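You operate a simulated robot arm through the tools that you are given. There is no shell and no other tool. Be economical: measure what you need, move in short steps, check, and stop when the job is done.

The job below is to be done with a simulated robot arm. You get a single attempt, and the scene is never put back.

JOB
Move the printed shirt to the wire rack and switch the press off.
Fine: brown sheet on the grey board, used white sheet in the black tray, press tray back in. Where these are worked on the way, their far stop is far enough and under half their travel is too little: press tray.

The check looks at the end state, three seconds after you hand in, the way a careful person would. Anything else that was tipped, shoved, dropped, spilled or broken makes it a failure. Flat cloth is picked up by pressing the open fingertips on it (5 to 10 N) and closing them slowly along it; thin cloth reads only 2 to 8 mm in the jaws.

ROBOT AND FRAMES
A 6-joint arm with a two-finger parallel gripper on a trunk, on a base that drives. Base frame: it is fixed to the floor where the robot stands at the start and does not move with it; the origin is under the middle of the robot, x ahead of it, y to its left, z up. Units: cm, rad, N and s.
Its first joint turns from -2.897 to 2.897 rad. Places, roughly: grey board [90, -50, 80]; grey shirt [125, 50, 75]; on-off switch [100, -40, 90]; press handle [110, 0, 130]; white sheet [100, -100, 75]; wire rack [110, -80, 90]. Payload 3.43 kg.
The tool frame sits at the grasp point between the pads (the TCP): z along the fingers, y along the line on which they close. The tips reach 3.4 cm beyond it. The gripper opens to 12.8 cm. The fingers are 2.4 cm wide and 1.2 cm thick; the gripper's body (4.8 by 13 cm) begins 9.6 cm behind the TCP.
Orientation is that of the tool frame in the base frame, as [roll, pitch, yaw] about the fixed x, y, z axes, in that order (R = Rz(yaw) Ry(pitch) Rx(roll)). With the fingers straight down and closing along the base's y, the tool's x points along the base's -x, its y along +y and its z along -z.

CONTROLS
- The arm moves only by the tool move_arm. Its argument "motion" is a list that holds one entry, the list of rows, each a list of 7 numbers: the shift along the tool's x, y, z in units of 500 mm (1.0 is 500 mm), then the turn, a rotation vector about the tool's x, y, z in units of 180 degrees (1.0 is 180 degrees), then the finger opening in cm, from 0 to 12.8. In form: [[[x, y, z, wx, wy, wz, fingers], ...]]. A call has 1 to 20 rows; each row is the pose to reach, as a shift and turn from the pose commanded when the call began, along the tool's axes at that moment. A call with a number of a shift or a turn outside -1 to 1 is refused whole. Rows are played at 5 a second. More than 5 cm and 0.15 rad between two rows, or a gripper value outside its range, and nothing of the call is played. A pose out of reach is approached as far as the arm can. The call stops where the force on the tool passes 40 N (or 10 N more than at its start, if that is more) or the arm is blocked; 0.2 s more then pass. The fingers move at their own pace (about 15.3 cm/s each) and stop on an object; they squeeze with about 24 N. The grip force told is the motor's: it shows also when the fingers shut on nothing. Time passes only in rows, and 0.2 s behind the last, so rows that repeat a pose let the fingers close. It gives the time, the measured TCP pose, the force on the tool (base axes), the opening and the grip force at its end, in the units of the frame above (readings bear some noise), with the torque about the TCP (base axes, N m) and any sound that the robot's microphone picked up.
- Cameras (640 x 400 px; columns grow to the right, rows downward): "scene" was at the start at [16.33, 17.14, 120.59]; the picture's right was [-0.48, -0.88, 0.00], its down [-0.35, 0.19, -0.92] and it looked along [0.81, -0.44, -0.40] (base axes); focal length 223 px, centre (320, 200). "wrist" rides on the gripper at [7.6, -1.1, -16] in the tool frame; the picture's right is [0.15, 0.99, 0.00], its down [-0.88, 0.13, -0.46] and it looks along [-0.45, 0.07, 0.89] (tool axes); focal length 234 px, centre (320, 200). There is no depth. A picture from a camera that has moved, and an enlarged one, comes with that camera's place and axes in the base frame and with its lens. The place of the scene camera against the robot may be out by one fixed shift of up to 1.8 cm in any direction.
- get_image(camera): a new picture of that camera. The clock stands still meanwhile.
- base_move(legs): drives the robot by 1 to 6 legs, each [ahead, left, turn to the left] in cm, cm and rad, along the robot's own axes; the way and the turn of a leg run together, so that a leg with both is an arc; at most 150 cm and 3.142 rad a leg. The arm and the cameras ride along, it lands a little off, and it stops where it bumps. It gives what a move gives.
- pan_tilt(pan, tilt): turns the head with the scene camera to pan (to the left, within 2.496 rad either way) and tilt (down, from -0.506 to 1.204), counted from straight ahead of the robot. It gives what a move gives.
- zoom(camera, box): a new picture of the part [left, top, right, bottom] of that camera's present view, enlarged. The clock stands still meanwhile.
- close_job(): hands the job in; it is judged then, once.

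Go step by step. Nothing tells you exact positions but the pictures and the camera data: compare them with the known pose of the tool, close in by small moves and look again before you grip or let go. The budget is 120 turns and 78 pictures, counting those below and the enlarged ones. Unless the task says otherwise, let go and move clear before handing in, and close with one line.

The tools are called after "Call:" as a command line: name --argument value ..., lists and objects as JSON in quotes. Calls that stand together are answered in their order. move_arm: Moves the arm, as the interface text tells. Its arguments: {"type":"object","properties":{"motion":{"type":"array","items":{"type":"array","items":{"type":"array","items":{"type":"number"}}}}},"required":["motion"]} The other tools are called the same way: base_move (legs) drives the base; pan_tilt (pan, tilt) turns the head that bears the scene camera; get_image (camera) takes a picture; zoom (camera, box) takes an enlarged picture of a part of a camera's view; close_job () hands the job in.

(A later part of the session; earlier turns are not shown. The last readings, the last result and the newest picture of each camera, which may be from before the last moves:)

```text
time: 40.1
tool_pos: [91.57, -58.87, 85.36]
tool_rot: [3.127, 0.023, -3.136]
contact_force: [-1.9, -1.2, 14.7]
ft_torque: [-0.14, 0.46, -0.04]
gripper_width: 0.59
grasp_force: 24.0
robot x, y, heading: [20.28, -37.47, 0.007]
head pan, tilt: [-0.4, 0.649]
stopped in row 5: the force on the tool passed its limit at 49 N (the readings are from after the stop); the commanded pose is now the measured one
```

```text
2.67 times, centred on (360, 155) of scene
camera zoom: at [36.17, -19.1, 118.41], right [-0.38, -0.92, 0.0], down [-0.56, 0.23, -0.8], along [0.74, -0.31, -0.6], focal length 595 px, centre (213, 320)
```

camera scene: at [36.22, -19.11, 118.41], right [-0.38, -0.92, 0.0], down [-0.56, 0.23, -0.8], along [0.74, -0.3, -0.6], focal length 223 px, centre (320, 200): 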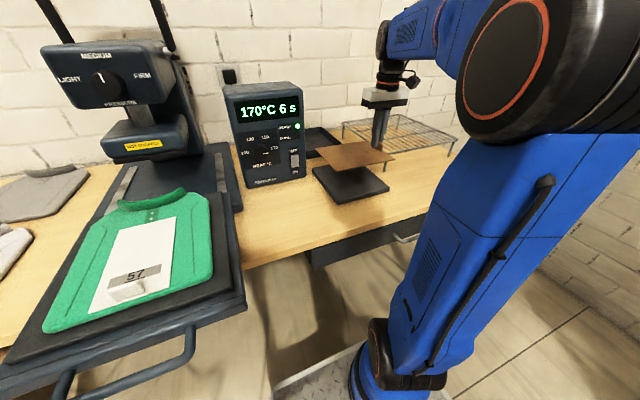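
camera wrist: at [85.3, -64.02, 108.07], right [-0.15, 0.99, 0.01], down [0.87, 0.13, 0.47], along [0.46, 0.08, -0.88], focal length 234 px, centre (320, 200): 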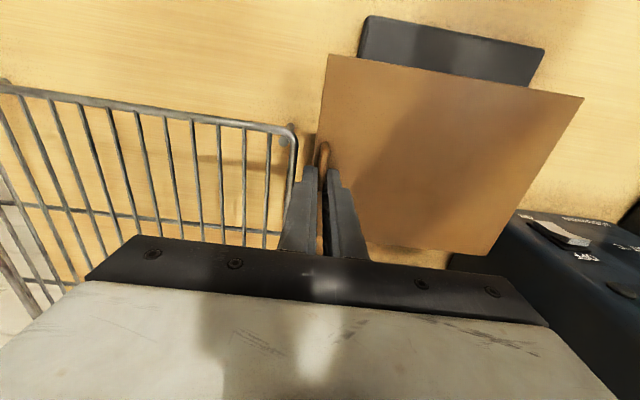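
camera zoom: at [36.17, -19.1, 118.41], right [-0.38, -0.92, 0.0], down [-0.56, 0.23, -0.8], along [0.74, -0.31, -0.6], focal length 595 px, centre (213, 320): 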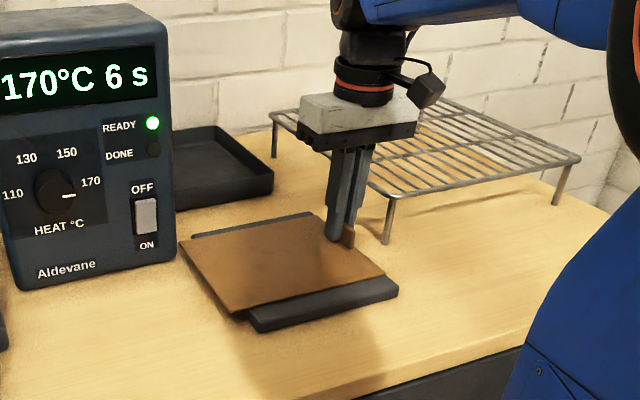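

Sheet is on the board but a bit too far left and back. I'll lift 0.7 cm, nudge it right and nearer, set it down and release.

Call:
move_arm --motion '[[[0, 0, -0.016, 0, 0, 0, 0], [0.016, -0.016, -0.018, 0, 0, 0, 0], [0.022, -0.034, -0.018, 0, 0, 0, 0], [0.022, -0.034, -0.005, 0, 0, 0, 0], [0.022, -0.034, -0.003, 0, 0, 0, 0], [0.022, -0.034, -0.003, 0, 0, 0, 1.5], [0.022, -0.034, -0.003, 0, 0, 0, 3.5], [0.022, -0.034, -0.003, 0, 0, 0, 4], [0.022, -0.034, -0.06, 0, 0, 0, 4], [0.022, -0.034, -0.14, 0, 0, 0, 4], [0.022, -0.034, -0.22, 0, 0, 0, 4], [0.022, -0.034, -0.3, 0, 0, 0, 4]]]'

Call:
get_image --camera "wrist"

Call:
get_image --camera "scene"

```text
time: 42.7
tool_pos: [90.11, -60.9, 100.44]
tool_rot: [3.127, 0.022, -3.138]
contact_force: [-0.1, -0.3, -0.5]
ft_torque: [0.0, -0.02, 0.0]
gripper_width: 3.99
grasp_force: 0.1
robot x, y, heading: [20.29, -37.43, 0.01]
head pan, tilt: [-0.4, 0.649]
```

```text
38 pictures are left
camera wrist: at [82.3, -62.44, 116.14], right [-0.15, 0.99, 0.01], down [0.87, 0.13, 0.48], along [0.47, 0.08, -0.88], focal length 234 px, centre (320, 200)
```

wrist: 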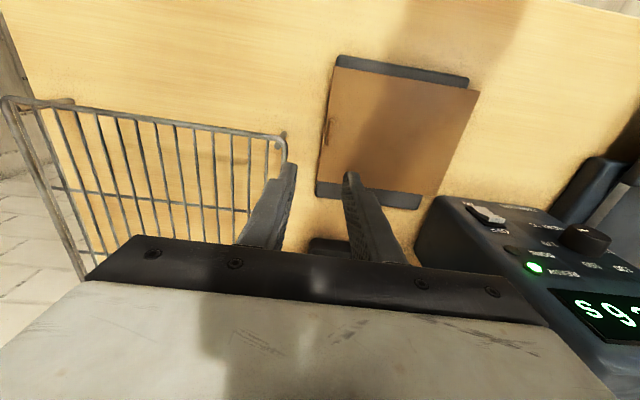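

```text
37 pictures are left
camera scene: at [36.23, -19.12, 118.41], right [-0.38, -0.92, 0.0], down [-0.56, 0.23, -0.8], along [0.74, -0.31, -0.6], focal length 223 px, centre (320, 200)
```

scene: 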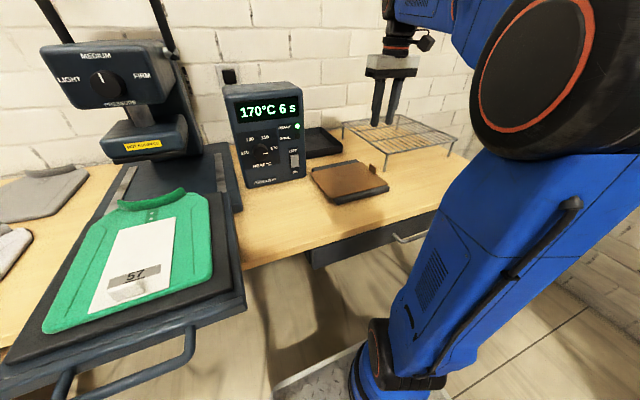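

The brown sheet sits well on the board. Next, the transfer: its tab at about (63,-0.5,90) runs along y, so I'll return there with the gripper turned to close along x.

Call:
move_arm --motion '[[[0.06, 0, -0.05, 0, 0, 0, 5], [0.13, 0, -0.1, 0, 0, 0, 5], [0.2, 0, -0.1, 0, 0, 0, 5], [0.27, 0, -0.1, 0, 0, 0, 5], [0.34, 0.03, -0.1, 0, 0, 0, 5], [0.4, 0.08, -0.1, 0, 0, 0, 5], [0.45, 0.16, -0.1, 0, 0, 0, 5], [0.45, 0.25, -0.1, 0, 0, 0, 5], [0.45, 0.34, -0.1, 0, 0, 0, 5], [0.45, 0.43, -0.1, 0, 0, 0, 5], [0.45, 0.52, -0.1, 0, 0, 0, 5]]]'

Call:
move_arm --motion '[[[0.01, 0.06, 0, 0, 0, -0.04, 5], [0.02, 0.12, 0, 0, 0, -0.08, 5], [0.03, 0.18, 0, 0, 0, -0.12, 5], [0.04, 0.24, 0, 0, 0, -0.16, 5], [0.05, 0.3, 0, 0, 0, -0.2, 5], [0.06, 0.36, 0, 0, 0, -0.24, 5], [0.07, 0.42, 0, 0, 0, -0.28, 5], [0.08, 0.48, 0, 0, 0, -0.32, 5], [0.09, 0.54, 0, 0, 0, -0.36, 5], [0.09, 0.59, 0, 0, 0, -0.4, 5], [0.09, 0.63, 0.02, 0, 0, -0.44, 5], [0.09, 0.66, 0.04, 0, 0, -0.48, 5], [0.09, 0.68, 0.08, 0, 0, -0.5, 5]]]'

Call:
get_image --camera "wrist"

Call:
pan_tilt --pan 0.35 --tilt 0.8

Call:
zoom --camera "scene" --box '[225, 110, 415, 270]'

```text
time: 45.1
tool_pos: [67.3, -35.1, 105.1]
tool_rot: [3.126, 0.021, -3.138]
contact_force: [-0.4, 0.4, 0.2]
ft_torque: [-0.09, -0.07, -0.01]
gripper_width: 5.02
grasp_force: 0.2
robot x, y, heading: [20.27, -37.66, 0.004]
head pan, tilt: [-0.4, 0.649]
```

```text
time: 47.9
tool_pos: [62.63, -1.02, 101.61]
tool_rot: [-3.121, 0.016, -1.564]
contact_force: [0.5, -0.5, 0.3]
ft_torque: [0.01, -0.01, 0.01]
gripper_width: 4.99
grasp_force: 0.1
robot x, y, heading: [20.04, -37.39, 0.007]
head pan, tilt: [-0.4, 0.649]
```

```text
36 pictures are left
camera wrist: at [63.62, -9.04, 117.46], right [-0.99, -0.15, -0.02], down [-0.15, 0.87, 0.47], along [-0.05, 0.46, -0.88], focal length 234 px, centre (320, 200)
```

wrist: 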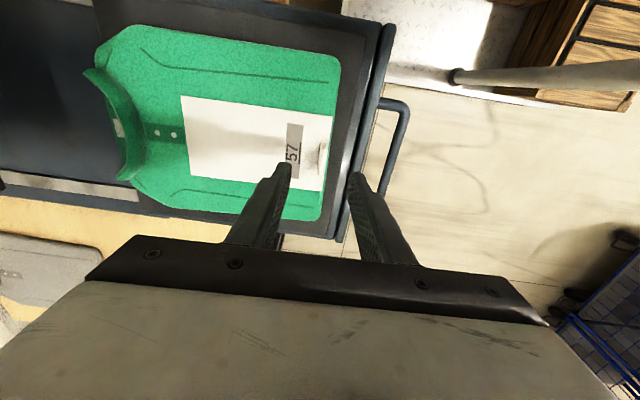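

```text
time: 49.0
tool_pos: [62.58, -0.96, 101.56]
tool_rot: [-3.12, 0.015, -1.567]
contact_force: [-0.5, 0.1, 0.0]
ft_torque: [0.0, -0.02, 0.01]
gripper_width: 5.01
grasp_force: 0.0
robot x, y, heading: [20.17, -37.54, 0.008]
head pan, tilt: [0.351, 0.799]
```

```text
2.50 times, centred on (320, 190) of scene
camera zoom: at [35.76, -12.96, 117.15], right [0.35, -0.94, 0.0], down [-0.67, -0.25, -0.7], along [0.65, 0.24, -0.72], focal length 558 px, centre (320, 225)
```

zoom: 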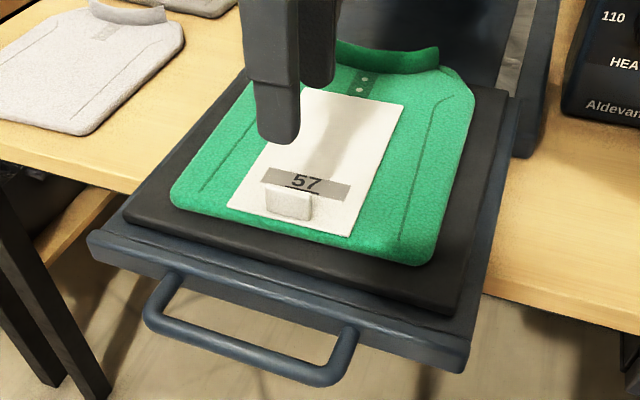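

The tab is right under the fingers at (62.9,-1.1). Lowering to just above the sheet and closing.

Call:
move_arm --motion '[[[0, -0.005, 0.06, 0, 0, 0, 5], [0, -0.005, 0.12, 0, 0, 0, 5], [0, -0.005, 0.15, 0, 0, 0, 5], [0, -0.005, 0.165, 0, 0, 0, 5], [0, -0.005, 0.165, 0, 0, 0, 3], [0, -0.005, 0.165, 0, 0, 0, 1.5], [0, -0.005, 0.165, 0, 0, 0, 0.4], [0, -0.005, 0.165, 0, 0, 0, 0], [0, -0.005, 0.165, 0, 0, 0, 0]]]'

Call:
zoom --camera "scene" --box '[225, 110, 415, 270]'

```text
time: 51.0
tool_pos: [63.16, -1.08, 93.39]
tool_rot: [-3.12, 0.016, -1.565]
contact_force: [-0.1, -1.0, 0.3]
ft_torque: [-0.02, 0.0, 0.05]
gripper_width: 0.56
grasp_force: 24.1
robot x, y, heading: [20.36, -37.48, 0.007]
head pan, tilt: [0.351, 0.799]
```

```text
2.50 times, centred on (320, 190) of scene
camera zoom: at [35.76, -12.96, 117.15], right [0.35, -0.94, 0.0], down [-0.67, -0.25, -0.7], along [0.65, 0.24, -0.72], focal length 558 px, centre (320, 225)
```

zoom: 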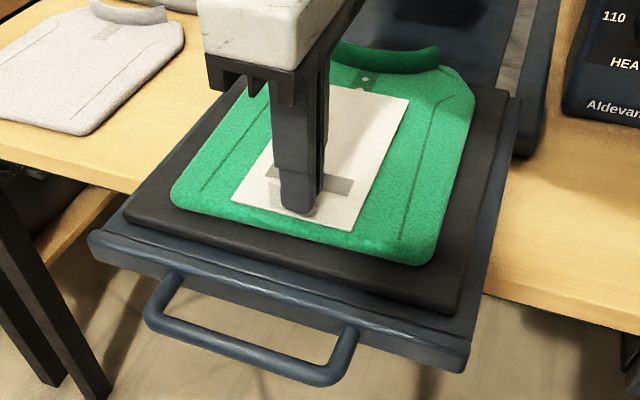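

Gripped 0.56 cm on the tab. Lifting straight up to see whether the shirt beneath carries a print.

Call:
move_arm --motion '[[[0, 0, -0.02, 0, 0, 0, 0], [0, 0, -0.05, 0, 0, 0, 0], [0, 0, -0.09, 0, 0, 0, 0], [0, 0, -0.14, 0, 0, 0, 0], [0, 0, -0.19, 0, 0, 0, 0], [0, 0, -0.24, 0, 0, 0, 0], [0, 0, -0.3, 0, 0, 0, 0]]]'

Call:
zoom --camera "scene" --box '[205, 50, 445, 270]'

```text
time: 52.6
tool_pos: [62.78, -1.1, 108.29]
tool_rot: [-3.121, 0.015, -1.567]
contact_force: [0.5, 0.3, 0.2]
ft_torque: [-0.01, 0.0, 0.02]
gripper_width: 0.52
grasp_force: 23.4
robot x, y, heading: [19.94, -37.59, 0.003]
head pan, tilt: [0.351, 0.799]
```

```text
1.82 times, centred on (325, 160) of scene
camera zoom: at [35.76, -12.96, 117.15], right [0.35, -0.94, 0.0], down [-0.67, -0.25, -0.7], along [0.65, 0.24, -0.72], focal length 406 px, centre (311, 273)
```

zoom: 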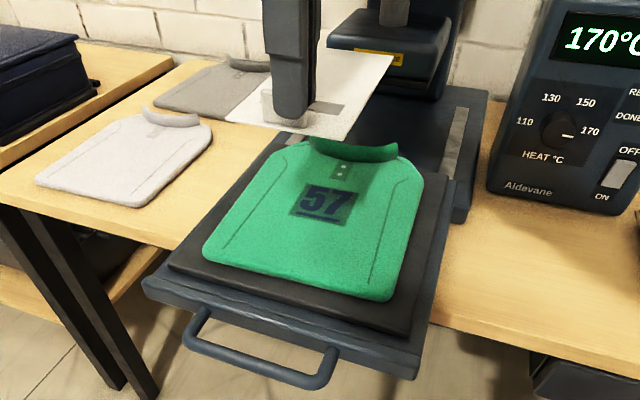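

The shirt underneath bears the print "57", so it is already pressed and no pressing is needed. I'll carry the used sheet, raised above the control box, toward the black tray (about (120,-48)).

Call:
move_arm --motion '[[[0.04, 0, -0.04, 0, 0, 0, 0], [0.1, 0, -0.08, 0, 0, 0, 0], [0.17, 0, -0.12, 0, 0, 0, 0], [0.24, 0, -0.16, 0, 0, 0, 0], [0.31, 0, -0.18, 0, 0, 0, 0], [0.38, 0, -0.18, 0, 0, 0, 0], [0.45, 0, -0.18, 0, 0, 0, 0], [0.52, 0, -0.18, 0, 0, 0, 0], [0.59, 0, -0.18, 0, 0, 0, 0], [0.66, 0, -0.18, 0, 0, 0, 0], [0.73, 0, -0.18, 0, 0, 0, 0], [0.8, 0, -0.18, 0, 0, 0, 0], [0.87, 0, -0.18, 0, 0, 0, 0], [0.93, 0, -0.18, 0, 0, 0, 0], [0.97, 0, -0.18, 0, 0, 0, 0]]]'

Call:
move_arm --motion '[[[0, -0.05, 0, 0, 0, 0, 0], [0, -0.12, 0, 0, 0, 0, 0], [0, -0.19, 0, 0, 0, 0, 0], [0, -0.26, 0, 0, 0, 0, 0], [0, -0.33, 0, 0, 0, 0, 0], [0, -0.4, 0, 0, 0, 0, 0], [0, -0.47, 0, 0, 0, 0, 0], [0, -0.54, 0, 0, 0, 0, 0], [0, -0.61, 0, 0, 0, 0, 0], [0, -0.68, 0, 0, 0, 0, 0], [0, -0.75, 0, 0, 0, 0, 0], [0, -0.82, 0, 0, 0, 0, 0]]]'

Call:
get_image --camera "wrist"

Call:
pan_tilt --pan -0.35 --tilt 0.5

Call:
get_image --camera "scene"

```text
time: 55.8
tool_pos: [64.49, -50.2, 113.1]
tool_rot: [-3.111, 0.011, -1.565]
contact_force: [-0.2, -0.2, -0.4]
ft_torque: [0.05, 0.0, -0.01]
gripper_width: 0.56
grasp_force: 24.3
out of reach, approached as far as the arm can: row 6, 7, 8, 9, 10, 11, 12, 13, 14, 15
robot x, y, heading: [20.41, -37.49, 0.004]
head pan, tilt: [0.351, 0.799]
```

```text
time: 58.4
tool_pos: [105.45, -49.93, 113.93]
tool_rot: [-3.119, 0.017, -1.563]
contact_force: [-1.3, -0.1, 0.8]
ft_torque: [-0.01, -0.04, -0.01]
gripper_width: 0.54
grasp_force: 23.9
robot x, y, heading: [20.55, -37.58, 0.006]
head pan, tilt: [0.351, 0.799]
```

```text
32 pictures are left
camera wrist: at [106.36, -57.96, 129.83], right [-0.99, -0.15, -0.02], down [-0.15, 0.87, 0.47], along [-0.05, 0.46, -0.88], focal length 234 px, centre (320, 200)
```

wrist: 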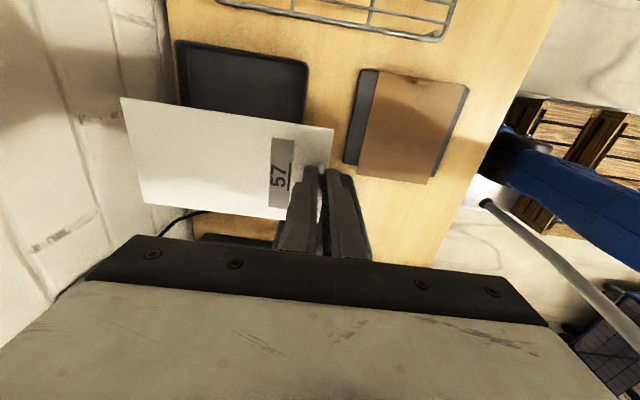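

```text
time: 59.5
tool_pos: [105.4, -50.0, 113.89]
tool_rot: [-3.121, 0.016, -1.566]
contact_force: [0.2, -0.7, -0.8]
ft_torque: [0.01, 0.02, -0.02]
gripper_width: 0.54
grasp_force: 23.7
robot x, y, heading: [19.7, -37.53, 0.007]
head pan, tilt: [-0.351, 0.499]
```

```text
31 pictures are left
camera scene: at [36.77, -18.85, 119.74], right [-0.34, -0.94, 0.0], down [-0.45, 0.16, -0.88], along [0.83, -0.3, -0.48], focal length 223 px, centre (320, 200)
```

scene: 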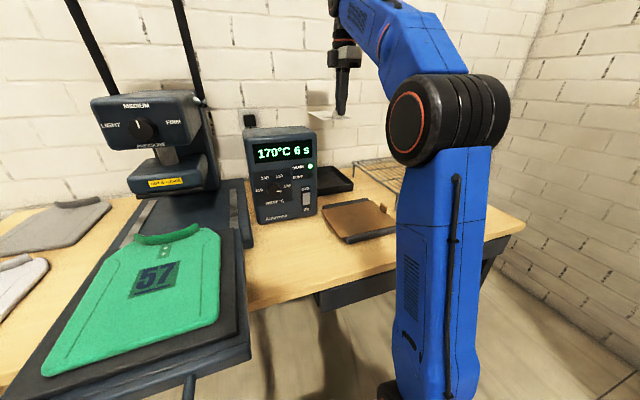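

I see the black tray at x≈110–132, y from −60 leftwards past −43. I'll move over its middle and lower most of the way.

Call:
move_arm --motion '[[[0.02, -0.05, 0, 0, 0, 0, 0], [0.04, -0.11, 0, 0, 0, 0, 0], [0.04, -0.16, 0.02, 0, 0, 0, 0], [0.04, -0.16, 0.09, 0, 0, 0, 0], [0.04, -0.16, 0.16, 0, 0, 0, 0], [0.04, -0.16, 0.23, 0, 0, 0, 0], [0.04, -0.16, 0.3, 0, 0, 0, 0], [0.04, -0.16, 0.36, 0, 0, 0, 0], [0.04, -0.16, 0.42, 0, 0, 0, 0]]]'

Call:
get_image --camera "wrist"

Call:
zoom --camera "scene" --box '[240, 90, 440, 250]'

```text
time: 61.5
tool_pos: [113.94, -51.41, 93.05]
tool_rot: [-3.119, 0.016, -1.566]
contact_force: [0.1, -0.3, 0.6]
ft_torque: [-0.04, -0.01, -0.03]
gripper_width: 0.56
grasp_force: 23.8
out of reach, approached as far as the arm can: row 2, 3
robot x, y, heading: [20.01, -37.67, 0.01]
head pan, tilt: [-0.351, 0.499]
```

```text
30 pictures are left
camera wrist: at [114.94, -59.49, 108.99], right [-0.99, -0.15, -0.02], down [-0.15, 0.87, 0.47], along [-0.05, 0.46, -0.88], focal length 234 px, centre (320, 200)
```

wrist: 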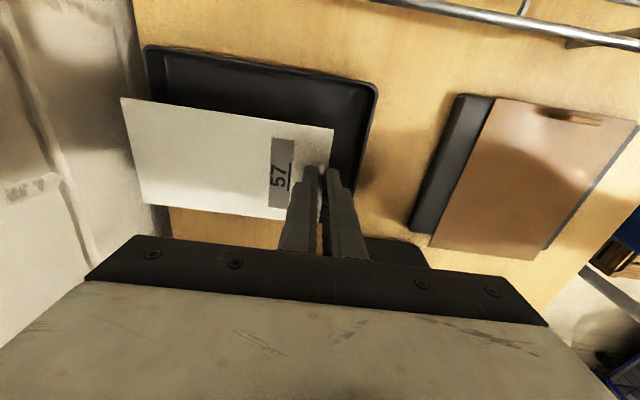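

```text
2.50 times, centred on (340, 170) of scene
camera zoom: at [36.76, -18.86, 119.74], right [-0.34, -0.94, 0.0], down [-0.45, 0.16, -0.88], along [0.83, -0.3, -0.48], focal length 558 px, centre (270, 275)
```

zoom: 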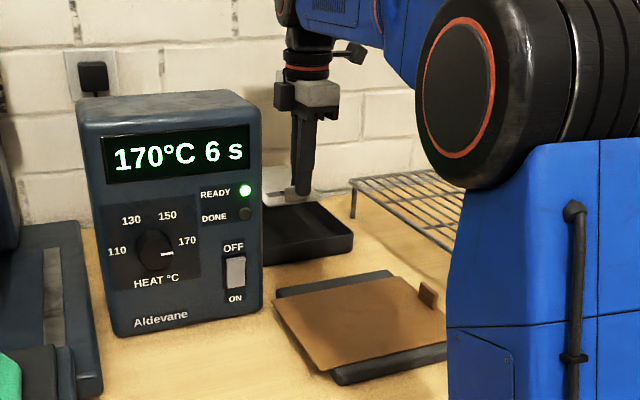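

Sheet is centred across, but 1.3 cm too far back. I'll nudge it nearer, lower it inside the rim and let go just above the floor of the tray.

Call:
move_arm --motion '[[[0.008, 0.026, 0, 0, 0, 0, 0], [0.008, 0.026, 0.04, 0, 0, 0, 0], [0.008, 0.026, 0.08, 0, 0, 0, 0], [0.008, 0.026, 0.11, 0, 0, 0, 0], [0.008, 0.026, 0.122, 0, 0, 0, 0], [0.008, 0.026, 0.122, 0, 0, 0, 0]]]'

Call:
get_image --camera "wrist"

```text
time: 62.9
tool_pos: [112.73, -51.88, 86.95]
tool_rot: [-3.121, 0.017, -1.566]
contact_force: [-1.1, -0.3, -0.2]
ft_torque: [0.02, 0.02, -0.01]
gripper_width: 0.57
grasp_force: 23.7
robot x, y, heading: [19.9, -37.66, 0.003]
head pan, tilt: [-0.351, 0.499]
```

```text
28 pictures are left
camera wrist: at [113.79, -59.89, 102.75], right [-0.99, -0.15, -0.02], down [-0.14, 0.87, 0.47], along [-0.05, 0.46, -0.88], focal length 234 px, centre (320, 200)
```

wrist: 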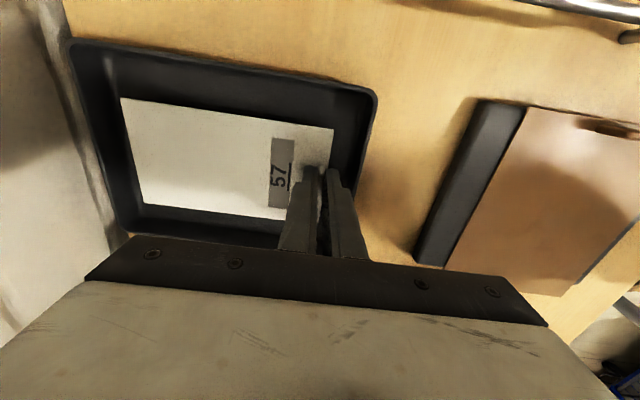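

The sheet is well within the tray rim. A touch lower, then release and rise.

Call:
move_arm --motion '[[[0, 0, 0.014, 0, 0, 0, 0], [0, 0, 0.014, 0, 0, 0, 1], [0, 0, 0.014, 0, 0, 0, 1.8], [0, 0, 0.005, 0, 0, 0, 2.4], [0, 0, -0.04, 0, 0, 0, 2.4], [0, 0, -0.11, 0, 0, 0, 2.4], [0, 0, -0.2, 0, 0, 0, 2.4], [0, 0, -0.29, 0, 0, 0, 2.4], [0, 0, -0.38, 0, 0, 0, 2.4], [0, 0, -0.46, 0, 0, 0, 2.4]]]'

Call:
get_image --camera "wrist"

```text
time: 65.1
tool_pos: [112.34, -52.15, 109.98]
tool_rot: [-3.122, 0.017, -1.565]
contact_force: [0.1, 0.1, 0.0]
ft_torque: [0.02, 0.01, -0.01]
gripper_width: 2.4
grasp_force: 0.0
robot x, y, heading: [20.34, -37.49, 0.003]
head pan, tilt: [-0.351, 0.499]
```

```text
27 pictures are left
camera wrist: at [113.34, -60.25, 125.79], right [-0.99, -0.15, -0.02], down [-0.14, 0.87, 0.47], along [-0.05, 0.46, -0.88], focal length 234 px, centre (320, 200)
```

wrist: 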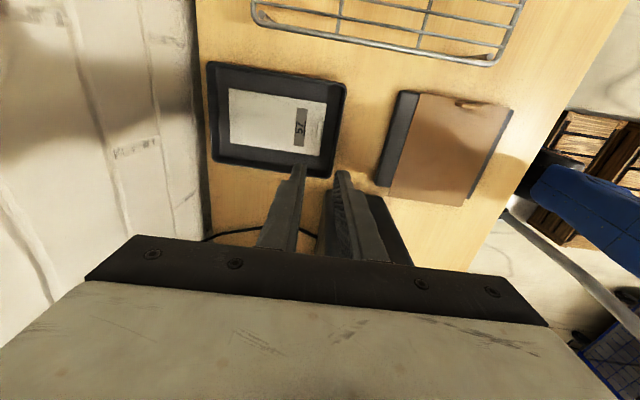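

The used sheet lies flat in the tray. Now the shirt: I'll go to the bare strip between its front hem and the print, about (64.5,-0.7).

Call:
move_arm --motion '[[[0, 0.07, 0, 0, 0, 0, 4], [0, 0.15, 0, 0, 0, 0, 5], [0, 0.23, 0, 0, 0, 0, 5], [0, 0.32, 0, 0, 0, 0, 5], [0, 0.41, 0, 0, 0, 0, 5], [0, 0.5, 0, 0, 0, 0, 5], [0, 0.59, 0, 0, 0, 0, 5], [0, 0.68, 0, 0, 0, 0, 5], [0, 0.77, 0, 0, 0, 0, 5], [-0.02, 0.85, 0, 0, 0, 0, 5], [-0.08, 0.92, 0, 0, 0, 0, 5], [-0.15, 0.95, 0, 0, 0, 0, 5], [-0.24, 0.95, 0, 0, 0, 0, 5], [-0.33, 0.95, 0, 0, 0, 0, 5], [-0.42, 0.95, 0, 0, 0, 0, 5], [-0.51, 0.95, 0, 0, 0, 0, 5], [-0.6, 0.95, 0, 0, 0, 0, 5], [-0.69, 0.95, 0, 0, 0, 0, 5], [-0.78, 0.95, 0, 0, 0, 0, 5], [-0.87, 0.95, 0, 0, 0, 0, 5]]]'

Call:
move_arm --motion '[[[-0.06, 0, 0, 0, 0, 0, 5], [-0.12, 0, 0.06, 0, 0, 0, 5], [-0.16, 0, 0.12, 0, 0, 0, 5], [-0.16, 0, 0.18, 0, 0, 0, 5]]]'

Call:
get_image --camera "wrist"

Call:
pan_tilt --pan 0.35 --tilt 0.8

Call:
zoom --camera "scene" --box '[225, 100, 415, 270]'

```text
time: 69.3
tool_pos: [64.59, -9.1, 109.81]
tool_rot: [-3.118, 0.019, -1.565]
contact_force: [-0.3, -1.4, 0.0]
ft_torque: [0.06, -0.06, -0.04]
gripper_width: 5.02
grasp_force: 0.0
robot x, y, heading: [20.31, -37.59, 0.004]
head pan, tilt: [-0.351, 0.499]
```

```text
time: 70.3
tool_pos: [64.78, -0.85, 100.72]
tool_rot: [-3.121, 0.014, -1.566]
contact_force: [-0.6, 0.2, 0.7]
ft_torque: [0.03, -0.01, -0.03]
gripper_width: 4.99
grasp_force: 0.1
robot x, y, heading: [20.3, -37.63, 0.006]
head pan, tilt: [-0.351, 0.499]
```

```text
26 pictures are left
camera wrist: at [65.58, -8.85, 116.54], right [-0.99, -0.15, -0.02], down [-0.15, 0.87, 0.47], along [-0.05, 0.47, -0.88], focal length 234 px, centre (320, 200)
```

wrist: 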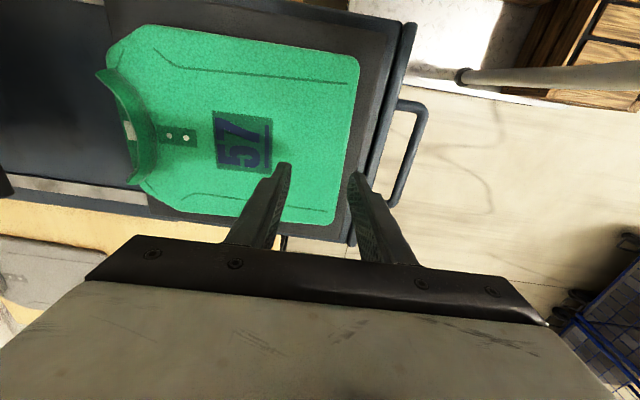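

```text
time: 71.3
tool_pos: [64.74, -0.89, 100.78]
tool_rot: [-3.121, 0.017, -1.566]
contact_force: [-0.1, 0.5, 0.6]
ft_torque: [0.01, -0.02, 0.04]
gripper_width: 5.03
grasp_force: 0.1
robot x, y, heading: [20.21, -37.82, 0.005]
head pan, tilt: [0.351, 0.799]
```

```text
2.35 times, centred on (320, 185) of scene
camera zoom: at [35.76, -12.96, 117.15], right [0.35, -0.94, 0.0], down [-0.67, -0.25, -0.7], along [0.65, 0.24, -0.72], focal length 525 px, centre (320, 235)
```

zoom: 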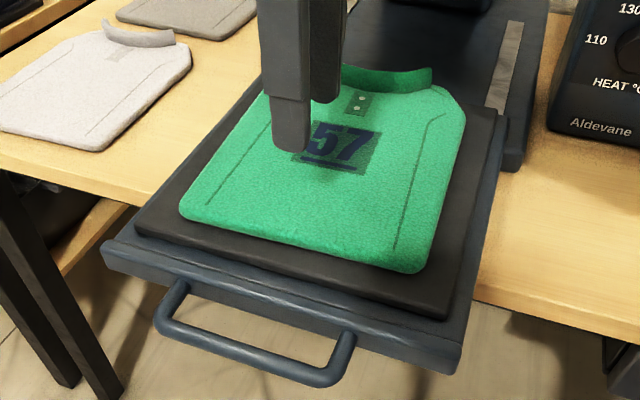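

Free strip between hem (x≈62) and print (x≈71); target x=66. Lowering in to just above the cloth with fingers 4 cm apart.

Call:
move_arm --motion '[[[0, -0.028, 0.05, 0, 0, 0, 4], [0, -0.028, 0.1, 0, 0, 0, 4], [0, -0.028, 0.14, 0, 0, 0, 4], [0, -0.028, 0.155, 0, 0, 0, 4], [0, -0.028, 0.162, 0, 0, 0, 4]]]'

Call:
move_arm --motion '[[[0, 0, 0.004, 0, 0, 0, 4], [0, 0, 0.006, 0, 0, 0, 4]]]'

```text
time: 72.5
tool_pos: [66.26, -0.76, 92.67]
tool_rot: [-3.12, 0.014, -1.566]
contact_force: [-0.9, 0.2, -0.3]
ft_torque: [0.01, 0.0, -0.02]
gripper_width: 4.01
grasp_force: 0.0
robot x, y, heading: [20.2, -37.68, 0.009]
head pan, tilt: [0.351, 0.799]
```

```text
time: 73.1
tool_pos: [66.41, -0.75, 92.33]
tool_rot: [-3.12, 0.014, -1.564]
contact_force: [0.2, 0.6, 0.8]
ft_torque: [0.01, 0.02, -0.02]
gripper_width: 4.01
grasp_force: 0.0
robot x, y, heading: [20.04, -37.23, 0.006]
head pan, tilt: [0.351, 0.799]
```

No contact yet; going down in 1–2 mm steps.

Call:
move_arm --motion '[[[0, 0, 0.003, 0, 0, 0, 4], [0, 0, 0.004, 0, 0, 0, 4]]]'

Call:
move_arm --motion '[[[0, 0, 0.003, 0, 0, 0, 4], [0, 0, 0.003, 0, 0, 0, 4]]]'

```text
time: 73.7
tool_pos: [66.29, -0.78, 92.09]
tool_rot: [-3.121, 0.016, -1.566]
contact_force: [-0.5, 0.6, -0.9]
ft_torque: [0.0, 0.02, -0.01]
gripper_width: 3.97
grasp_force: 0.1
robot x, y, heading: [20.03, -37.45, 0.01]
head pan, tilt: [0.351, 0.799]
```

```text
time: 74.3
tool_pos: [66.25, -0.79, 92.05]
tool_rot: [-3.117, 0.016, -1.567]
contact_force: [0.1, 1.5, 16.3]
ft_torque: [-0.16, 0.38, -0.02]
gripper_width: 3.98
grasp_force: 0.0
robot x, y, heading: [20.06, -37.17, 0.009]
head pan, tilt: [0.351, 0.799]
```

Contact at 16 N; backing off slightly to 5–10 N.

Call:
move_arm --motion '[[[0, 0, -0.0014, 0, 0, 0, 4], [0, 0, -0.0014, 0, 0, 0, 4]]]'

```text
time: 74.9
tool_pos: [66.41, -0.84, 92.02]
tool_rot: [-3.12, 0.016, -1.566]
contact_force: [1.0, 2.3, 13.3]
ft_torque: [-0.05, 0.31, -0.06]
gripper_width: 3.98
grasp_force: 0.1
robot x, y, heading: [20.2, -37.56, 0.007]
head pan, tilt: [0.351, 0.799]
```

Slightly more relief, then a slow close.

Call:
move_arm --motion '[[[0, 0, -0.0018, 0, 0, 0, 4], [0, 0, -0.0018, 0, 0, 0, 3.7], [0, 0, -0.0018, 0, 0, 0, 3.4], [0, 0, -0.0018, 0, 0, 0, 3.1], [0, 0, -0.0018, 0, 0, 0, 2.8], [0, 0, -0.0018, 0, 0, 0, 2.5], [0, 0, -0.0018, 0, 0, 0, 2.2], [0, 0, -0.0018, 0, 0, 0, 1.9], [0, 0, -0.0018, 0, 0, 0, 1.6], [0, 0, -0.0018, 0, 0, 0, 1.3], [0, 0, -0.0018, 0, 0, 0, 1.0], [0, 0, -0.0018, 0, 0, 0, 0.7], [0, 0, -0.0018, 0, 0, 0, 0.4], [0, 0, -0.0018, 0, 0, 0, 0.2], [0, 0, -0.0018, 0, 0, 0, 0], [0, 0, -0.0018, 0, 0, 0, 0], [0, 0, -0.0018, 0, 0, 0, 0]]]'

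Call:
zoom --camera "scene" --box '[225, 100, 415, 270]'

```text
time: 78.5
tool_pos: [66.34, -0.74, 92.18]
tool_rot: [-3.119, 0.017, -1.567]
contact_force: [0.9, -0.4, 0.2]
ft_torque: [-0.03, 0.0, -0.01]
gripper_width: 0.01
grasp_force: 24.1
robot x, y, heading: [19.89, -37.24, 0.007]
head pan, tilt: [0.351, 0.799]
```

```text
2.35 times, centred on (320, 185) of scene
camera zoom: at [35.76, -12.96, 117.15], right [0.35, -0.94, 0.0], down [-0.67, -0.25, -0.7], along [0.65, 0.24, -0.72], focal length 525 px, centre (320, 235)
```

zoom: 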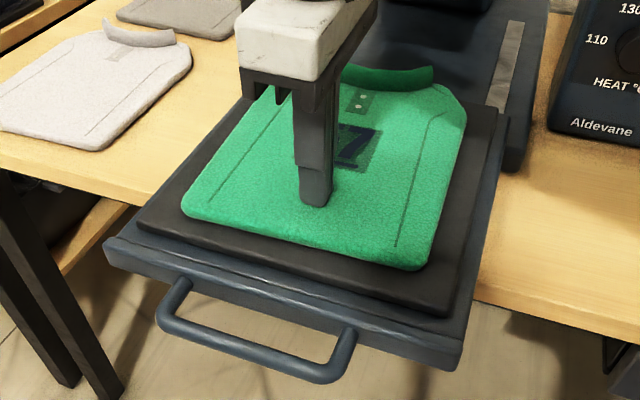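

The fingers shut on nothing: the tool was tilted 1.3°, so only one tip pressed. I'll rise, level the tool, reopen, and press again.

Call:
move_arm --motion '[[[0, 0, -0.02, 0, 0, 0, 0], [0, 0, -0.02, -0.0072, 0.0054, 0, 2], [0, 0, -0.02, -0.0072, 0.0054, 0, 4], [0, 0, -0.02, -0.0072, 0.0054, 0, 4], [0, 0, -0.008, -0.0072, 0.0054, 0, 4], [0, 0, 0.0, -0.0072, 0.0054, 0, 4], [0, 0, 0.002, -0.0072, 0.0054, 0, 4]]]'

```text
time: 80.1
tool_pos: [66.44, -0.73, 91.98]
tool_rot: [3.139, -0.002, -1.567]
contact_force: [0.2, -0.6, 1.3]
ft_torque: [0.01, -0.03, 0.01]
gripper_width: 4.0
grasp_force: 0.0
robot x, y, heading: [19.78, -37.14, 0.01]
head pan, tilt: [0.351, 0.799]
```

Tool is level now. Pressing down in fine steps.

Call:
move_arm --motion '[[[0, 0, 0.0015, 0, 0, 0, 4], [0, 0, 0.0025, 0, 0, 0, 4], [0, 0, 0.0025, 0, 0, 0, 4]]]'

```text
time: 80.9
tool_pos: [66.26, -0.71, 92.0]
tool_rot: [-3.141, 0.001, -1.565]
contact_force: [1.0, 5.5, 19.3]
ft_torque: [0.2, -0.16, 0.08]
gripper_width: 4.03
grasp_force: 0.1
robot x, y, heading: [20.02, -37.05, 0.004]
head pan, tilt: [0.351, 0.799]
```

Call:
move_arm --motion '[[[0, 0, -0.0012, 0, 0, 0, 4], [0, 0, -0.0012, 0, 0, 0, 4]]]'

```text
time: 81.5
tool_pos: [66.35, -0.75, 92.06]
tool_rot: [3.139, -0.001, -1.566]
contact_force: [-1.6, 6.3, 18.2]
ft_torque: [0.28, -0.16, 0.13]
gripper_width: 4.01
grasp_force: 0.2
robot x, y, heading: [20.24, -37.6, 0.008]
head pan, tilt: [0.351, 0.799]
```

Call:
move_arm --motion '[[[0, 0, -0.0014, 0, 0, 0, 4], [0, 0, -0.0014, 0, 0, 0, 4]]]'

```text
time: 82.1
tool_pos: [66.37, -0.78, 92.1]
tool_rot: [3.14, -0.002, -1.567]
contact_force: [-1.2, 3.7, 6.6]
ft_torque: [0.19, -0.09, 0.1]
gripper_width: 4.0
grasp_force: 0.1
robot x, y, heading: [20.06, -37.28, 0.004]
head pan, tilt: [0.351, 0.799]
```

6.6 N of pressure — closing slowly now.

Call:
move_arm --motion '[[[0, 0, 0, 0, 0, 0, 3.8], [0, 0, 0, 0, 0, 0, 3.6], [0, 0, 0, 0, 0, 0, 3.4], [0, 0, 0, 0, 0, 0, 3.2], [0, 0, 0, 0, 0, 0, 3.0], [0, 0, 0, 0, 0, 0, 2.8]]]'

```text
time: 83.5
tool_pos: [66.3, -0.77, 91.96]
tool_rot: [-3.141, 0.0, -1.564]
contact_force: [-0.4, 0.4, -1.2]
ft_torque: [-0.01, 0.0, 0.02]
gripper_width: 2.8
grasp_force: 0.2
robot x, y, heading: [20.36, -37.29, 0.003]
head pan, tilt: [0.351, 0.799]
```

Pressure vanished as the fingers started to slide. I'll reopen, press a bit deeper and feed down slightly while closing.

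Call:
move_arm --motion '[[[0, 0, -0.01, 0, 0, 0, 4], [0, 0, -0.01, 0, 0, 0, 4], [0, 0, 0.0, 0, 0, 0, 4], [0, 0, 0.0015, 0, 0, 0, 4], [0, 0, 0.0018, 0, 0, 0, 3.9], [0, 0, 0.0018, 0, 0, 0, 3.8]]]'

```text
time: 84.9
tool_pos: [66.32, -0.83, 92.1]
tool_rot: [3.141, 0.001, -1.564]
contact_force: [0.9, 3.4, 9.6]
ft_torque: [0.11, -0.21, 0.06]
gripper_width: 3.95
grasp_force: 1.8
robot x, y, heading: [20.07, -37.45, 0.005]
head pan, tilt: [0.351, 0.799]
```

Now 9.6 N and the fingers drag on the cloth. Continuing the slow close.

Call:
move_arm --motion '[[[0, 0, 0, 0, 0, 0, 3.6], [0, 0, 0, 0, 0, 0, 3.4], [0, 0, 0, 0, 0, 0, 3.2], [0, 0, 0, 0, 0, 0, 3.0], [0, 0, 0, 0, 0, 0, 2.8], [0, 0, 0, 0, 0, 0, 2.6], [0, 0, 0, 0, 0, 0, 2.4]]]'

```text
time: 86.5
tool_pos: [66.45, -0.76, 91.99]
tool_rot: [-3.141, -0.001, -1.564]
contact_force: [10.8, 0.9, 20.6]
ft_torque: [0.05, -0.61, -0.09]
gripper_width: 3.03
grasp_force: 4.5
robot x, y, heading: [19.96, -37.1, 0.01]
head pan, tilt: [0.351, 0.799]
```

Cloth is gathering (3.0 cm, 4.5 N). Easing slightly and closing on.

Call:
move_arm --motion '[[[0, 0, -0.0008, 0, 0, 0, 2.2], [0, 0, -0.001, 0, 0, 0, 2.0], [0, 0, -0.001, 0, 0, 0, 1.8], [0, 0, -0.001, 0, 0, 0, 1.6], [0, 0, -0.001, 0, 0, 0, 1.4], [0, 0, -0.001, 0, 0, 0, 1.2], [0, 0, -0.001, 0, 0, 0, 1.0], [0, 0, -0.001, 0, 0, 0, 0.8], [0, 0, -0.001, 0, 0, 0, 0.6], [0, 0, -0.001, 0, 0, 0, 0.4], [0, 0, -0.001, 0, 0, 0, 0.2], [0, 0, -0.001, 0, 0, 0, 0], [0, 0, -0.001, 0, 0, 0, 0]]]'

Call:
zoom --camera "scene" --box '[225, 100, 415, 270]'

```text
time: 89.3
tool_pos: [66.26, -0.64, 92.03]
tool_rot: [3.14, -0.003, -1.567]
contact_force: [-1.1, -1.1, 5.7]
ft_torque: [-0.02, 0.07, 0.08]
gripper_width: 0.0
grasp_force: 23.8
robot x, y, heading: [19.91, -37.64, 0.004]
head pan, tilt: [0.351, 0.799]
```

```text
2.35 times, centred on (320, 185) of scene
camera zoom: at [35.74, -12.97, 117.15], right [0.35, -0.94, 0.0], down [-0.67, -0.25, -0.7], along [0.65, 0.24, -0.72], focal length 525 px, centre (320, 235)
```

zoom: 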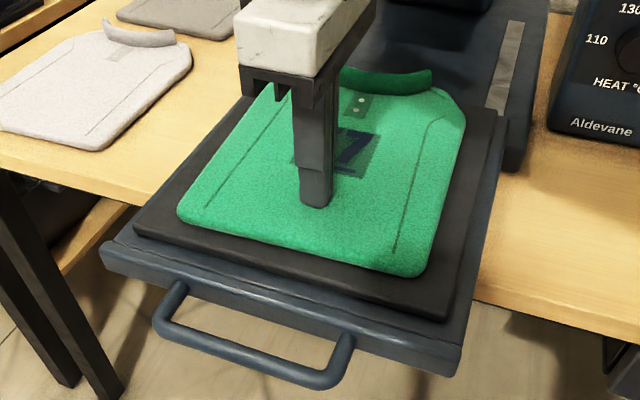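

It slipped out once I eased. I'll retry from a smaller opening, holding the pressure steady while closing slower.

Call:
move_arm --motion '[[[0, 0, -0.012, 0, 0, 0, 0], [0, 0, -0.012, 0, 0, 0, 3.2], [0, 0, -0.012, 0, 0, 0, 3.2], [0, 0, -0.002, 0, 0, 0, 3.2], [0, 0, 0.0, 0, 0, 0, 3.1], [0, 0, 0.001, 0, 0, 0, 3.0], [0, 0, 0.001, 0, 0, 0, 2.9]]]'

```text
time: 90.9
tool_pos: [66.41, -0.84, 91.91]
tool_rot: [3.141, 0.0, -1.566]
contact_force: [2.0, 2.3, 10.9]
ft_torque: [0.06, -0.15, -0.05]
gripper_width: 3.09
grasp_force: 1.2
robot x, y, heading: [20.06, -37.75, 0.007]
head pan, tilt: [0.351, 0.799]
```

Call:
move_arm --motion '[[[0, 0, 0, 0, 0, 0, 2.8], [0, 0, 0, 0, 0, 0, 2.7], [0, 0, 0, 0, 0, 0, 2.6], [0, 0, 0, 0, 0, 0, 2.5], [0, 0, 0, 0, 0, 0, 2.4]]]'

```text
time: 92.1
tool_pos: [66.35, -0.83, 92.01]
tool_rot: [3.141, -0.001, -1.565]
contact_force: [3.1, 2.7, 19.9]
ft_torque: [0.15, -0.18, 0.02]
gripper_width: 3.05
grasp_force: 5.4
robot x, y, heading: [19.98, -37.17, 0.005]
head pan, tilt: [0.351, 0.799]
```

Call:
move_arm --motion '[[[0, 0, 0, 0, 0, 0, 2.3], [0, 0, 0, 0, 0, 0, 2.2], [0, 0, 0, 0, 0, 0, 2.1], [0, 0, 0, 0, 0, 0, 2.0], [0, 0, 0, 0, 0, 0, 1.9]]]'

```text
time: 93.3
tool_pos: [66.41, -0.85, 91.89]
tool_rot: [3.142, -0.002, -1.566]
contact_force: [7.2, 1.6, 24.5]
ft_torque: [0.1, -0.38, -0.02]
gripper_width: 2.74
grasp_force: 7.1
robot x, y, heading: [19.78, -37.48, 0.007]
head pan, tilt: [0.351, 0.799]
```

Call:
move_arm --motion '[[[0, 0, -0.0003, 0, 0, 0, 1.8], [0, 0, -0.0003, 0, 0, 0, 1.7], [0, 0, -0.0003, 0, 0, 0, 1.6], [0, 0, -0.0003, 0, 0, 0, 1.5], [0, 0, -0.0003, 0, 0, 0, 1.4], [0, 0, -0.0003, 0, 0, 0, 1.3]]]'

Call:
zoom --camera "wrist" --box '[200, 60, 440, 270]'

```text
time: 94.7
tool_pos: [66.41, -0.77, 91.97]
tool_rot: [3.139, -0.002, -1.565]
contact_force: [10.4, -1.1, 25.0]
ft_torque: [0.05, -0.5, 0.02]
gripper_width: 2.16
grasp_force: 7.8
robot x, y, heading: [20.34, -37.33, 0.004]
head pan, tilt: [0.351, 0.799]
```

```text
1.90 times, centred on (320, 165) of wrist
camera zoom: at [67.63, -8.49, 107.96], right [-0.99, -0.15, 0.0], down [-0.13, 0.88, 0.45], along [-0.07, 0.45, -0.89], focal length 446 px, centre (320, 267)
```

zoom: 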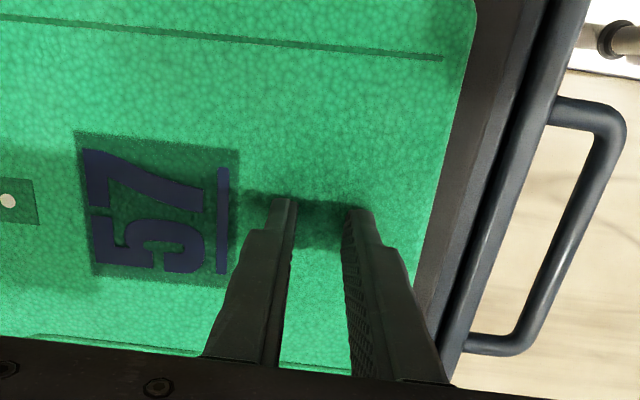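

No fold is showing yet; 25 N pins the cloth. Easing toward 8 N and closing further.

Call:
move_arm --motion '[[[0, 0, -0.0007, 0, 0, 0, 1.6], [0, 0, -0.001, 0, 0, 0, 1.6], [0, 0, -0.001, 0, 0, 0, 1.5]]]'

```text
time: 95.5
tool_pos: [66.27, -0.74, 92.02]
tool_rot: [3.138, -0.003, -1.565]
contact_force: [6.1, -2.8, 15.3]
ft_torque: [0.09, -0.24, -0.09]
gripper_width: 2.0
grasp_force: 4.4
robot x, y, heading: [20.25, -37.53, 0.003]
head pan, tilt: [0.351, 0.799]
```

Call:
move_arm --motion '[[[0, 0, -0.0005, 0, 0, 0, 1.4], [0, 0, -0.0006, 0, 0, 0, 1.3], [0, 0, -0.0006, 0, 0, 0, 1.2], [0, 0, -0.0006, 0, 0, 0, 1.1]]]'

```text
time: 96.5
tool_pos: [66.28, -0.64, 92.02]
tool_rot: [3.14, -0.002, -1.565]
contact_force: [-0.3, 0.4, 0.9]
ft_torque: [0.0, -0.01, -0.02]
gripper_width: 1.11
grasp_force: 0.2
robot x, y, heading: [20.02, -37.36, 0.005]
head pan, tilt: [0.351, 0.799]
```

Slipped again once pressure dropped. Next: press ~10 N at 2.5 cm and close fully without easing.

Call:
move_arm --motion '[[[0, 0, -0.01, 0, 0, 0, 2.5], [0, 0, -0.01, 0, 0, 0, 2.5], [0, 0, -0.002, 0, 0, 0, 2.5], [0, 0, 0.0004, 0, 0, 0, 2.5], [0, 0, 0.0012, 0, 0, 0, 2.5], [0, 0, 0.0012, 0, 0, 0, 2.5]]]'

```text
time: 97.9
tool_pos: [66.3, -0.66, 91.9]
tool_rot: [3.139, 0.0, -1.565]
contact_force: [0.9, -0.2, 0.1]
ft_torque: [0.0, -0.03, 0.01]
gripper_width: 2.5
grasp_force: 0.1
robot x, y, heading: [20.26, -37.58, 0.008]
head pan, tilt: [0.351, 0.799]
```

Call:
move_arm --motion '[[[0, 0, 0.0016, 0, 0, 0, 2.5], [0, 0, 0.0016, 0, 0, 0, 2.5]]]'

```text
time: 98.5
tool_pos: [66.34, -0.71, 91.97]
tool_rot: [3.14, -0.001, -1.566]
contact_force: [2.5, -0.4, 14.2]
ft_torque: [0.01, -0.09, 0.03]
gripper_width: 2.5
grasp_force: 0.1
robot x, y, heading: [20.54, -37.21, 0.003]
head pan, tilt: [0.351, 0.799]
```

Call:
move_arm --motion '[[[0, 0, 0, 0, 0, 0, 2.2], [0, 0, 0, 0, 0, 0, 1.9], [0, 0, 0, 0, 0, 0, 1.6], [0, 0, 0, 0, 0, 0, 1.3], [0, 0, 0, 0, 0, 0, 1.0], [0, 0, 0, 0, 0, 0, 0.7], [0, 0, 0, 0, 0, 0, 0.4], [0, 0, 0, 0, 0, 0, 0.1], [0, 0, 0, 0, 0, 0, 0], [0, 0, 0, 0, 0, 0, 0], [0, 0, 0, 0, 0, 0, 0]]]'

Call:
zoom --camera "wrist" --box '[200, 60, 440, 270]'

```text
time: 100.9
tool_pos: [66.38, -0.79, 91.89]
tool_rot: [-3.141, -0.002, -1.567]
contact_force: [-1.4, -3.3, 30.8]
ft_torque: [-0.12, 0.08, 0.04]
gripper_width: 0.0
grasp_force: 24.0
robot x, y, heading: [19.94, -37.27, 0.011]
head pan, tilt: [0.351, 0.799]
```

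```text
1.90 times, centred on (320, 165) of wrist
camera zoom: at [67.59, -8.47, 107.95], right [-0.99, -0.15, 0.0], down [-0.14, 0.88, 0.46], along [-0.07, 0.45, -0.89], focal length 446 px, centre (320, 267)
```

zoom: 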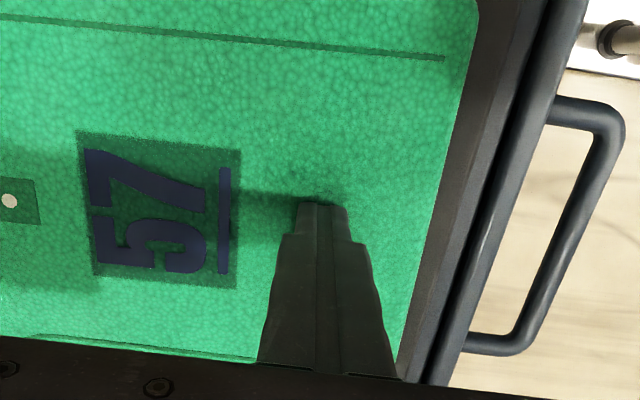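

The body of the shirt doesn't gather. The shirt has a raised collar band at its far end that could be pinched like the sheets' tabs; rising to look at it.

Call:
move_arm --motion '[[[0, 0, -0.02, 0, 0, 0, 0], [0, 0, -0.1, 0, 0, 0, 2], [0, -0.05, -0.19, 0, 0, 0, 5], [0, -0.12, -0.24, 0, 0, 0, 5], [0, -0.2, -0.26, 0, 0, 0, 5]]]'

Call:
zoom --camera "wrist" --box '[100, 0, 420, 260]'

Call:
zoom --camera "scene" --box '[280, 90, 420, 190]'

```text
refused: row 3 steps farther than a row can; nothing moved
```

```text
1.54 times, centred on (260, 130) of wrist
camera zoom: at [67.59, -8.47, 107.95], right [-0.99, -0.15, 0.0], down [-0.14, 0.88, 0.46], along [-0.07, 0.45, -0.89], focal length 360 px, centre (412, 308)
```

zoom: 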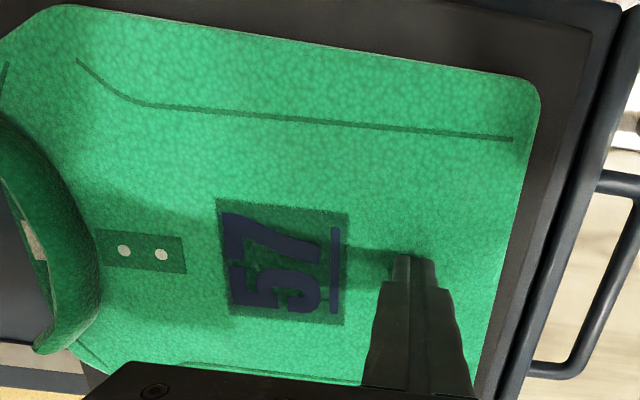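

```text
4.00 times, centred on (350, 140) of scene
camera zoom: at [35.69, -13.02, 117.17], right [0.35, -0.94, 0.0], down [-0.67, -0.25, -0.7], along [0.65, 0.24, -0.72], focal length 893 px, centre (200, 440)
```

zoom: 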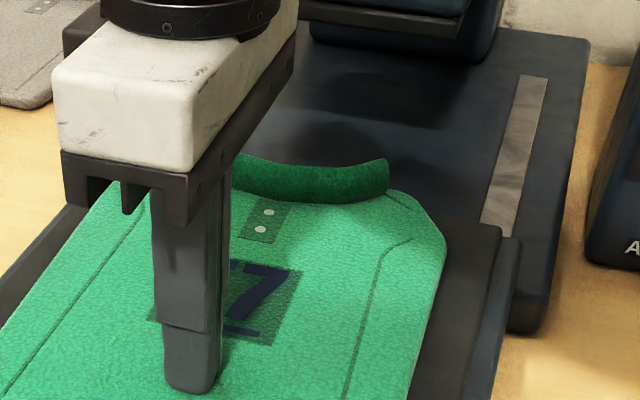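

The collar is a standing band with its apex near (83,-1.5). Moving above it for a closer look.

Call:
move_arm --motion '[[[0, 0, -0.02, 0, 0, 0, 0], [0, 0, -0.09, 0, 0, 0, 2], [0, 0, -0.16, 0, 0, 0, 5], [0, 0, -0.2, 0, 0, 0, 5], [0, -0.08, -0.22, 0, 0, 0, 5], [0, -0.16, -0.22, 0, 0, 0, 5], [0, -0.24, -0.22, 0, 0, 0, 5], [0, -0.3, -0.22, 0, 0, 0, 5]]]'

Call:
zoom --camera "wrist" --box '[180, 40, 460, 260]'

Call:
zoom --camera "scene" --box '[280, 60, 440, 190]'

```text
time: 102.7
tool_pos: [81.42, -0.68, 102.9]
tool_rot: [3.141, -0.001, -1.565]
contact_force: [-0.1, 0.3, 0.4]
ft_torque: [0.05, -0.01, -0.03]
gripper_width: 4.98
grasp_force: 0.2
robot x, y, heading: [20.12, -37.61, 0.006]
head pan, tilt: [0.351, 0.799]
```

```text
1.82 times, centred on (320, 150) of wrist
camera zoom: at [82.76, -8.4, 118.91], right [-0.99, -0.15, 0.0], down [-0.14, 0.88, 0.45], along [-0.07, 0.45, -0.89], focal length 426 px, centre (320, 291)
```

zoom: 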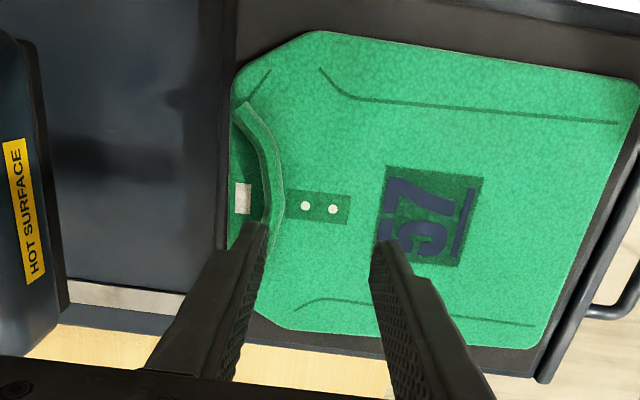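

```text
3.08 times, centred on (360, 125) of scene
camera zoom: at [35.74, -12.97, 117.15], right [0.35, -0.94, 0.0], down [-0.67, -0.25, -0.7], along [0.65, 0.24, -0.72], focal length 687 px, centre (197, 431)
```

zoom: 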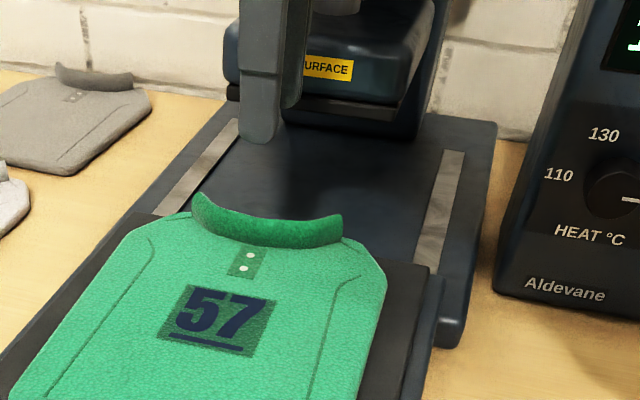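

The collar is a thin standing wall with its apex at about (84.7,-1.5). Lowering the open fingers on either side of it.

Call:
move_arm --motion '[[[0.016, -0.066, 0.02, 0, 0, 0, 4.5], [0.016, -0.066, 0.08, 0, 0, 0, 4.5], [0.016, -0.066, 0.13, 0, 0, 0, 4.5]]]'

Call:
zoom --camera "wrist" --box '[180, 40, 460, 260]'

```text
time: 103.5
tool_pos: [84.75, -1.43, 96.37]
tool_rot: [3.14, -0.001, -1.565]
contact_force: [0.5, 0.0, 0.6]
ft_torque: [-0.01, 0.03, -0.02]
gripper_width: 4.52
grasp_force: 0.0
robot x, y, heading: [20.28, -37.49, 0.008]
head pan, tilt: [0.351, 0.799]
```

```text
1.82 times, centred on (320, 150) of wrist
camera zoom: at [85.98, -9.16, 112.33], right [-0.99, -0.15, 0.0], down [-0.13, 0.88, 0.45], along [-0.07, 0.45, -0.89], focal length 426 px, centre (320, 291)
```

zoom: 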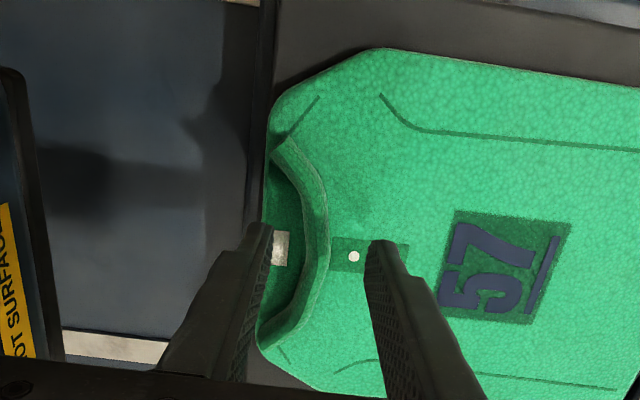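

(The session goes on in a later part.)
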